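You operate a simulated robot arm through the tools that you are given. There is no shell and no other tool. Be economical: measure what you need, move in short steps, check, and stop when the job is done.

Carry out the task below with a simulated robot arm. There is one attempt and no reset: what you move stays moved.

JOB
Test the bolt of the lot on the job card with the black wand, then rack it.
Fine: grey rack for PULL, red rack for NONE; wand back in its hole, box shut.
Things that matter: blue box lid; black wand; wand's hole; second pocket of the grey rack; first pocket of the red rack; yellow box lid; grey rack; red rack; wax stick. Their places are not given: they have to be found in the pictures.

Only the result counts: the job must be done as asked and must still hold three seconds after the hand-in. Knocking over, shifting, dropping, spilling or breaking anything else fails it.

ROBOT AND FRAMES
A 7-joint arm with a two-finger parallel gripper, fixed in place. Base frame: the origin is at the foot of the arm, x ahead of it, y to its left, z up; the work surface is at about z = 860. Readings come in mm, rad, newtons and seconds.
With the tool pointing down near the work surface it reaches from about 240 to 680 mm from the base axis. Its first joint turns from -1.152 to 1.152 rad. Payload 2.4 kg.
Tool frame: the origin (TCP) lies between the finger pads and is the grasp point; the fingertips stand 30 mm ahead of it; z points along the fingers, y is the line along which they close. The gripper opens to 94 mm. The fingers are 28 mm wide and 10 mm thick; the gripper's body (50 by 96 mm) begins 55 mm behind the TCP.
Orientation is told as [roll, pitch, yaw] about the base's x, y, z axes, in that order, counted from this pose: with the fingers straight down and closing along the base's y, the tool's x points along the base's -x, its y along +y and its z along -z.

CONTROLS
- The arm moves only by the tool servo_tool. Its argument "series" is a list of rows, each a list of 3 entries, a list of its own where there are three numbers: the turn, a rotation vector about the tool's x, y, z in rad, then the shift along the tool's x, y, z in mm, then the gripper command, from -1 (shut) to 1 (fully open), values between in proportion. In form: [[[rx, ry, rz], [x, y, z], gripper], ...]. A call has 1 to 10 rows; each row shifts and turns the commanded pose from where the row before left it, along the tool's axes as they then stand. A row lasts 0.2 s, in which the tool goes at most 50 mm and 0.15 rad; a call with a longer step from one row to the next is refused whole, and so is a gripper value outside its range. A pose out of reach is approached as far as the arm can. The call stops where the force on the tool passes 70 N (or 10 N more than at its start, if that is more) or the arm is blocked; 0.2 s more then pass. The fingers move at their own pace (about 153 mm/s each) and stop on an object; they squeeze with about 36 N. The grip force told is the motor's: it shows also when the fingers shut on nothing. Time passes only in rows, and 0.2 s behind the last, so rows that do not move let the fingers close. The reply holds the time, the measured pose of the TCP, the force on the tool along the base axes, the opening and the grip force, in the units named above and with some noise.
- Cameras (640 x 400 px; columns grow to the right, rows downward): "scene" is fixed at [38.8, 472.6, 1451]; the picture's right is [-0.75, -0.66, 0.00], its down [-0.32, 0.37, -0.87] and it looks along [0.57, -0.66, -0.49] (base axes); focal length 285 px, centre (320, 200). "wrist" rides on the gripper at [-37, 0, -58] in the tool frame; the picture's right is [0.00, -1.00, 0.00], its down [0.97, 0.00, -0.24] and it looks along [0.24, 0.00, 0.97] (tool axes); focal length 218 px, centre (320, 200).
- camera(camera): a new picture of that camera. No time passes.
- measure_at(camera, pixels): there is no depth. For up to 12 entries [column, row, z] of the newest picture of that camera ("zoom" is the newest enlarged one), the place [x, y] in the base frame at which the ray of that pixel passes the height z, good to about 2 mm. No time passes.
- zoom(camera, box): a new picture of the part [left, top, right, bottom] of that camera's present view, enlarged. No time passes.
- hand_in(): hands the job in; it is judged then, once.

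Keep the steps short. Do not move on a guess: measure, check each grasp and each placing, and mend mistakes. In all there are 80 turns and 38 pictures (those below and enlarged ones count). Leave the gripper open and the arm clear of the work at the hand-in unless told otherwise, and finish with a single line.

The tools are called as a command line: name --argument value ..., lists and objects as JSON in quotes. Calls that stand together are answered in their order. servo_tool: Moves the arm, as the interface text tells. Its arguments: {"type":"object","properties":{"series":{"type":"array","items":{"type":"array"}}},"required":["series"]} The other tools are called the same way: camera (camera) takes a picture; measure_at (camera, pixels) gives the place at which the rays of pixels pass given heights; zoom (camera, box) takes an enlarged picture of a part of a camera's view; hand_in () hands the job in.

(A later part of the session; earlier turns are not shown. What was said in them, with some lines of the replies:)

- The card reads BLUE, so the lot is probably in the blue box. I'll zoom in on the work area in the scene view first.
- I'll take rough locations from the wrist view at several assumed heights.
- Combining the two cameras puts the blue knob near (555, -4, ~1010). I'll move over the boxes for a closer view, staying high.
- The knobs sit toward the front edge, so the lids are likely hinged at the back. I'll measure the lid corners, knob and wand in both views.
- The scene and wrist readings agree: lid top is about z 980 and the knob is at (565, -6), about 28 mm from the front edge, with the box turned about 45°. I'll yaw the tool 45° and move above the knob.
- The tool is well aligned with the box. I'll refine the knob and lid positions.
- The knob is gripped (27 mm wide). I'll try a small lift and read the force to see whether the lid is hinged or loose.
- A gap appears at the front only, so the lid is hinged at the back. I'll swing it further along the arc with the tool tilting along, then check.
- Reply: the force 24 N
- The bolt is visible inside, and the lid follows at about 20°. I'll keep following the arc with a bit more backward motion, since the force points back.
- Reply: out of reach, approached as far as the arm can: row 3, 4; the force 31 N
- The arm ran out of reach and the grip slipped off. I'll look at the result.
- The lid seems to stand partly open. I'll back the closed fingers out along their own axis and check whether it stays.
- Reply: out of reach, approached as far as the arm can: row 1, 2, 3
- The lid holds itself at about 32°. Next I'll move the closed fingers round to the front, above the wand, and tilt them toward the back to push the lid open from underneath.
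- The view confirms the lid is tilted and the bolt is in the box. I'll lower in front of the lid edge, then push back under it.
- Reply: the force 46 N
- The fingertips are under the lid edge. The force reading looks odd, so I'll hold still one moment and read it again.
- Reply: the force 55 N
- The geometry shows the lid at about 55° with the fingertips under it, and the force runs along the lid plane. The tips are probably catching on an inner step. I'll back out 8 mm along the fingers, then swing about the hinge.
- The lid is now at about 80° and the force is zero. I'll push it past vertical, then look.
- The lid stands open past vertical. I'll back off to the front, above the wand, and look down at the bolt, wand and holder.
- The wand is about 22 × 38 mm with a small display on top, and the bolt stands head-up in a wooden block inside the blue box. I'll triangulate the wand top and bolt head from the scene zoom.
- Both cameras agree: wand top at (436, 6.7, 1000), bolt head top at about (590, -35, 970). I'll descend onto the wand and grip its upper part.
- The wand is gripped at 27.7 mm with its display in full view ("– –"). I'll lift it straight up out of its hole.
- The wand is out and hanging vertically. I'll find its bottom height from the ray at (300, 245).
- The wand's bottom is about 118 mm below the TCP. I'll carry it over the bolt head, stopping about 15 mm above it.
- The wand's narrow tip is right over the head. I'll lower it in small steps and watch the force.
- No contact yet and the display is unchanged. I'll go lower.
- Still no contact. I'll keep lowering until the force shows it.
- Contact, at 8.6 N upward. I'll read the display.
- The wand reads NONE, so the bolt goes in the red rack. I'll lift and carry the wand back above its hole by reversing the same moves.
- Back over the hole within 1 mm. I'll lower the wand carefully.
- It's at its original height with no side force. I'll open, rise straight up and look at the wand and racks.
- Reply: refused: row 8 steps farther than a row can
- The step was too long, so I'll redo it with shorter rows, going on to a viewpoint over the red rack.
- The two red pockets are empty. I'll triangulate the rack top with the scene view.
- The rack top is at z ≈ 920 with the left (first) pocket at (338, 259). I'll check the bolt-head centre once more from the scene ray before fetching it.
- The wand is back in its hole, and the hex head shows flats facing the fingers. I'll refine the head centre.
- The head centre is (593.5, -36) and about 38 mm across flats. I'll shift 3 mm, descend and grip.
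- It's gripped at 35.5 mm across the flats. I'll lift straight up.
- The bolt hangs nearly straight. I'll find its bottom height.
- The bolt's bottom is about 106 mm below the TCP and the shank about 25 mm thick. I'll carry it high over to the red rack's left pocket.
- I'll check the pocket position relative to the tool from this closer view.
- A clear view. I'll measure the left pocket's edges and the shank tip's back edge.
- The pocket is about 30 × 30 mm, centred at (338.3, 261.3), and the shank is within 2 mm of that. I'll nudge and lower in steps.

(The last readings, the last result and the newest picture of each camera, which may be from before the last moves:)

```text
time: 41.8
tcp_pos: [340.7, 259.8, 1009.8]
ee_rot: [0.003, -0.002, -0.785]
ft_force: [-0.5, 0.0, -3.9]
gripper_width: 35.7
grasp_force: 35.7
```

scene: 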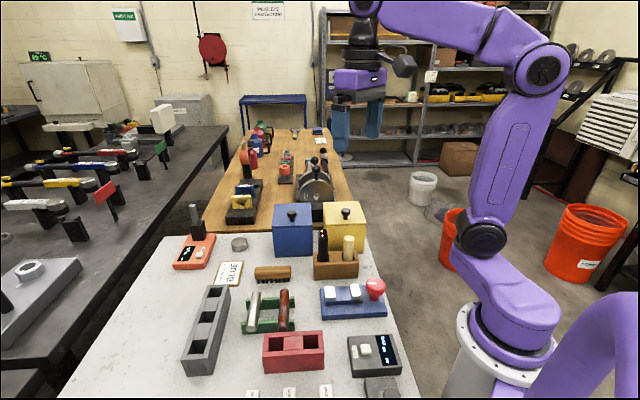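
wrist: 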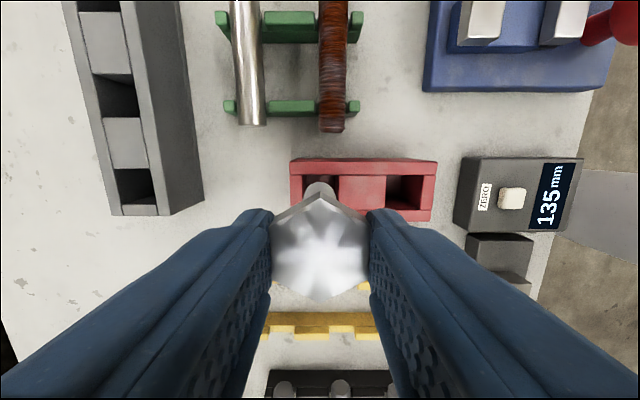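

No resistance, and the shank is entering the pocket. Continuing down.

servo_tool --series '[[[0, 0, 0], [0, 0, 8], -1], [[0, 0, 0], [0, 0, 8], -1], [[0, 0, 0], [0, 0, 6], -1], [[0, 0, 0], [0, 0, 4], -1], [[0, 0, 0], [0, 0, 0], -1]]'

```text
time: 43.0
tcp_pos: [340.4, 260.4, 984.3]
ee_rot: [-0.001, -0.002, -0.785]
ft_force: [0.9, -0.5, -3.5]
gripper_width: 35.9
grasp_force: 35.8
```

servo_tool --series '[[[0, 0, 0], [0, 0, 2], -1], [[0, 0, 0], [0, 0, 2], -1], [[0, 0, 0], [0, 0, 2], -1], [[0, 0, 0], [0, 0, 0], -1]]'

```text
time: 44.0
tcp_pos: [339.7, 259.7, 977.8]
ee_rot: [0.0, 0.0, -0.786]
ft_force: [-0.4, 0.4, -3.9]
gripper_width: 35.7
grasp_force: 36.1
```

servo_tool --series '[[[0, 0, 0], [0, 0, 2], -1], [[0, 0, 0], [0, 0, 2], -1], [[0, 0, 0], [0, 0, 0], -1]]'

```text
time: 44.8
tcp_pos: [339.7, 259.7, 974.7]
ee_rot: [0.003, -0.001, -0.786]
ft_force: [-3.3, -2.3, 29.4]
gripper_width: 35.6
grasp_force: 35.4
```

The bolt is on the pocket floor. I'll ease up slightly, open and rise straight.

servo_tool --series '[[[0, 0, 0], [0, 0, -1.5], -1], [[0, 0, 0], [0, 0, 0], 0.2], [[0, 0, 0], [0, 0, 0], 0.2], [[0, 0, 0], [0, 0, -25], 0.2], [[0, 0, 0], [0, 0, -40], 0.2], [[0, 0, 0], [0, 0, -45], 0.2], [[0, 0, 0], [0, 0, -45], -1], [[0, 0, 0], [0, 0, -30], -1]]'

```text
time: 46.6
tcp_pos: [339.0, 260.1, 1160.3]
ee_rot: [-0.001, -0.001, -0.786]
ft_force: [-0.8, -0.3, -0.3]
gripper_width: 0.2
grasp_force: 33.4
```

The bolt is released in the rack. Next is closing the lid by hooking behind it near its right corner, which is easier to reach. I'll get the lid's top edge position.

measure_at --camera "scene" --pixels '[[310.1, 166.4, 1100], [310.1, 166.4, 1105], [310.1, 166.4, 1095], [272, 166.4, 1100], [310.1, 204.2, 978], [274.5, 204.9, 978]]'

```text
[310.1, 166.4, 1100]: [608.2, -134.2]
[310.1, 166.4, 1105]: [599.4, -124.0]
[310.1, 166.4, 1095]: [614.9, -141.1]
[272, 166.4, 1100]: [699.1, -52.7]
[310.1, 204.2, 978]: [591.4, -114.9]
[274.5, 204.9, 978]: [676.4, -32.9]
```

The lid leans about 11° past vertical with its top edge at z ≈ 1103. I'll travel high, with tips at about 1130, toward a point behind its right part.

servo_tool --series '[[[0, 0, 0], [-45, -7, -2], -1], [[0, 0, 0], [-45, -7, -2], -1], [[0, 0, 0], [-45, -7, -2], -1], [[0, 0, 0], [-45, -7, -2], -1], [[0, 0, 0], [-45, -7, -2], -1], [[0, 0, 0], [-45, -7, 0], -1], [[0, 0, 0], [-45, -7, 0], -1], [[0, 0, 0], [-45, -7, 0], -1], [[0, 0, 0], [-45, -7, 0], -1], [[0, 0, 0], [-45, -7, 0], -1]]'

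servo_tool --series '[[[0, 0, 0], [-45, 0, 0], -1], [[0, 0, 0], [0, 0, 0], -1]]'

```text
time: 48.8
tcp_pos: [610.5, -108.9, 1170.7]
ee_rot: [-0.002, 0.0, -0.783]
ft_force: [0.3, -0.1, 0.1]
gripper_width: 0.0
grasp_force: 33.3
```

```text
time: 49.4
tcp_pos: [626.5, -136.5, 1165.8]
ee_rot: [-0.001, -0.003, -0.784]
ft_force: [-0.4, 0.4, 0.4]
gripper_width: 0.0
grasp_force: 32.9
out of reach, approached as far as the arm can: row 1
```

It's slightly out of reach at this height. Reach grows lower down, so I'll lower to 1140 (tips at 1110, still above the lid edge) and check.

servo_tool --series '[[[0, 0, 0], [0, 0, 15], -1], [[0, 0, 0], [0, 0, 12], -1], [[0, 0, 0], [0, 0, 0], -1]]'

```text
time: 50.2
tcp_pos: [626.2, -135.5, 1137.8]
ee_rot: [0.001, -0.001, -0.784]
ft_force: [-0.6, -0.9, 0.8]
gripper_width: 0.1
grasp_force: 32.7
```

Now I'll try moving 14 mm further back at this height.

servo_tool --series '[[[0, 0, 0], [-7, 0, 0], -1], [[0, 0, 0], [-7, 0, 0], -1], [[0, 0, 0], [0, 0, 0], -1]]'

```text
time: 51.0
tcp_pos: [635.6, -146.2, 1137.6]
ee_rot: [0.001, -0.002, -0.786]
ft_force: [-0.1, -0.9, 0.6]
gripper_width: 0.1
grasp_force: 33.2
```

I'm behind the lid with about 10 mm clearance. I'll lower 30 mm, then pull forward gently.

servo_tool --series '[[[0, 0, 0], [0, 0, 15], -1], [[0, 0, 0], [0, 0, 15], -1], [[0, 0, 0], [8, 0, 0], -1], [[0, 0, 0], [8, 0, 0], -1], [[0, 0, 0], [8, 0, 0], -1], [[0, 0, 0], [0, 0, 0], -1]]'

```text
time: 52.4
tcp_pos: [617.9, -129.0, 1106.3]
ee_rot: [0.0, -0.002, -0.785]
ft_force: [-0.7, 0.6, -0.1]
gripper_width: 0.0
grasp_force: 32.5
```

The lid is moving with no resistance. I'll keep pulling forward with a slight descent.

servo_tool --series '[[[0, 0, 0], [10, 0, 1], -1], [[0, 0, 0], [10, 0, 1], -1], [[0, 0, 0], [10, 0, 2], -1], [[0, 0, 0], [10, 0, 3], -1], [[0, 0, 0], [10, 0, 3], -1], [[0, 0, 0], [10, 0, 3], -1], [[0, 0, 0], [10, 0, 4], -1], [[0, 0, 0], [0, 0, 0], -1]]'

zoom --camera "scene" --box '[230, 130, 390, 280]'

```text
time: 54.2
tcp_pos: [569.2, -79.5, 1089.0]
ee_rot: [0.0, -0.001, -0.786]
ft_force: [0.5, -1.0, 0.1]
gripper_width: 0.1
grasp_force: 33.4
```

```text
2.67 times, centred on (310, 205) of scene
```

zoom: 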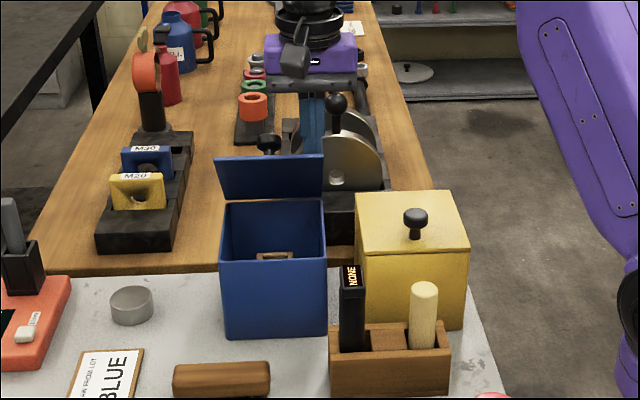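

The lid is at about 55° with the finger behind it. I'll follow the arc down to close it, watching the force.

servo_tool --series '[[[0, 0, 0], [13, 0, 11], -1], [[0, 0, 0], [11, 0, 13], -1], [[0, 0, 0], [9, 0, 15], -1], [[0, 0, 0], [6, 0, 16], -1], [[0, 0, 0], [3, 0, 12], -1], [[0, 0, 0], [0, 0, 5], -1], [[0, 0, 0], [0, 0, 0], -1]]'

```text
time: 55.8
tcp_pos: [538.9, -48.7, 1017.5]
ee_rot: [0.0, -0.001, -0.785]
ft_force: [-0.1, -0.1, -1.2]
gripper_width: 0.1
grasp_force: 33.2
```

Tips are at z ≈ 987. I'll press down in small steps until there is firm contact.

servo_tool --series '[[[0, 0, 0], [0, 0, 3], -1], [[0, 0, 0], [0, 0, 2], -1], [[0, 0, 0], [0, 0, 1.5], -1], [[0, 0, 0], [0, 0, 0], -1]]'

```text
time: 56.8
tcp_pos: [540.1, -50.1, 1012.0]
ee_rot: [0.001, -0.004, -0.785]
ft_force: [0.0, 0.2, -0.4]
gripper_width: 0.1
grasp_force: 32.7
```

servo_tool --series '[[[0, 0, 0], [0, 0, 1.5], -1], [[0, 0, 0], [0, 0, 1.5], -1], [[0, 0, 0], [0, 0, 0], -1]]'

```text
time: 57.6
tcp_pos: [539.4, -49.6, 1008.1]
ee_rot: [-0.001, 0.0, -0.785]
ft_force: [-0.2, 0.7, 2.0]
gripper_width: 0.3
grasp_force: 33.3
```

servo_tool --series '[[[0, 0, 0], [0, 0, 1.5], -1], [[0, 0, 0], [0, 0, 1.5], -1], [[0, 0, 0], [0, 0, 0], -1]]'

```text
time: 58.4
tcp_pos: [539.9, -50.3, 1008.6]
ee_rot: [0.002, -0.005, -0.786]
ft_force: [-10.5, 2.4, 35.2]
gripper_width: 0.3
grasp_force: 33.2
```

Firm contact at 35 N, so the lid is seated. I'll rise clear, open the gripper and take a check picture.

servo_tool --series '[[[0, 0, 0], [0, 0, -30], -1], [[0, 0, 0], [0, 0, -45], -1], [[0, 0, 0], [0, 0, -45], -1], [[0, 0, 0], [30, 0, -30], 1], [[0, 0, 0], [40, 0, -20], 1], [[0, 0, 0], [40, 0, -20], 1], [[0, 0, 0], [40, 0, -20], 1], [[0, 0, 0], [0, 0, 0], 1]]'

zoom --camera "scene" --box '[160, 190, 400, 390]'

```text
time: 60.2
tcp_pos: [432.8, 56.7, 1216.7]
ee_rot: [-0.001, -0.001, -0.785]
ft_force: [0.4, -0.1, 0.4]
gripper_width: 94.1
grasp_force: 0.0
```

```text
2.00 times, centred on (280, 290) of scene
```

zoom: 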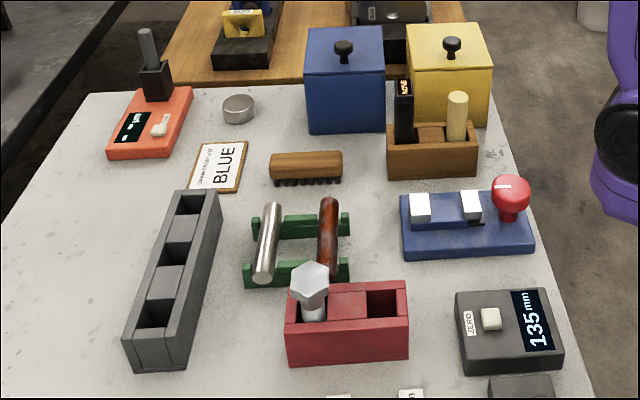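

The picture shows the box shut, the wand in its hole, the bolt standing in the red rack's left pocket, and nothing else visibly moved. Handing in.

hand_in

```text
The job is handed in.
```

Job handed in: the BLUE lot bolt tested NONE and stands in the left pocket of the red rack (taken as the first, since the pockets are unmarked), with the wand back in its hole and the blue box shut.
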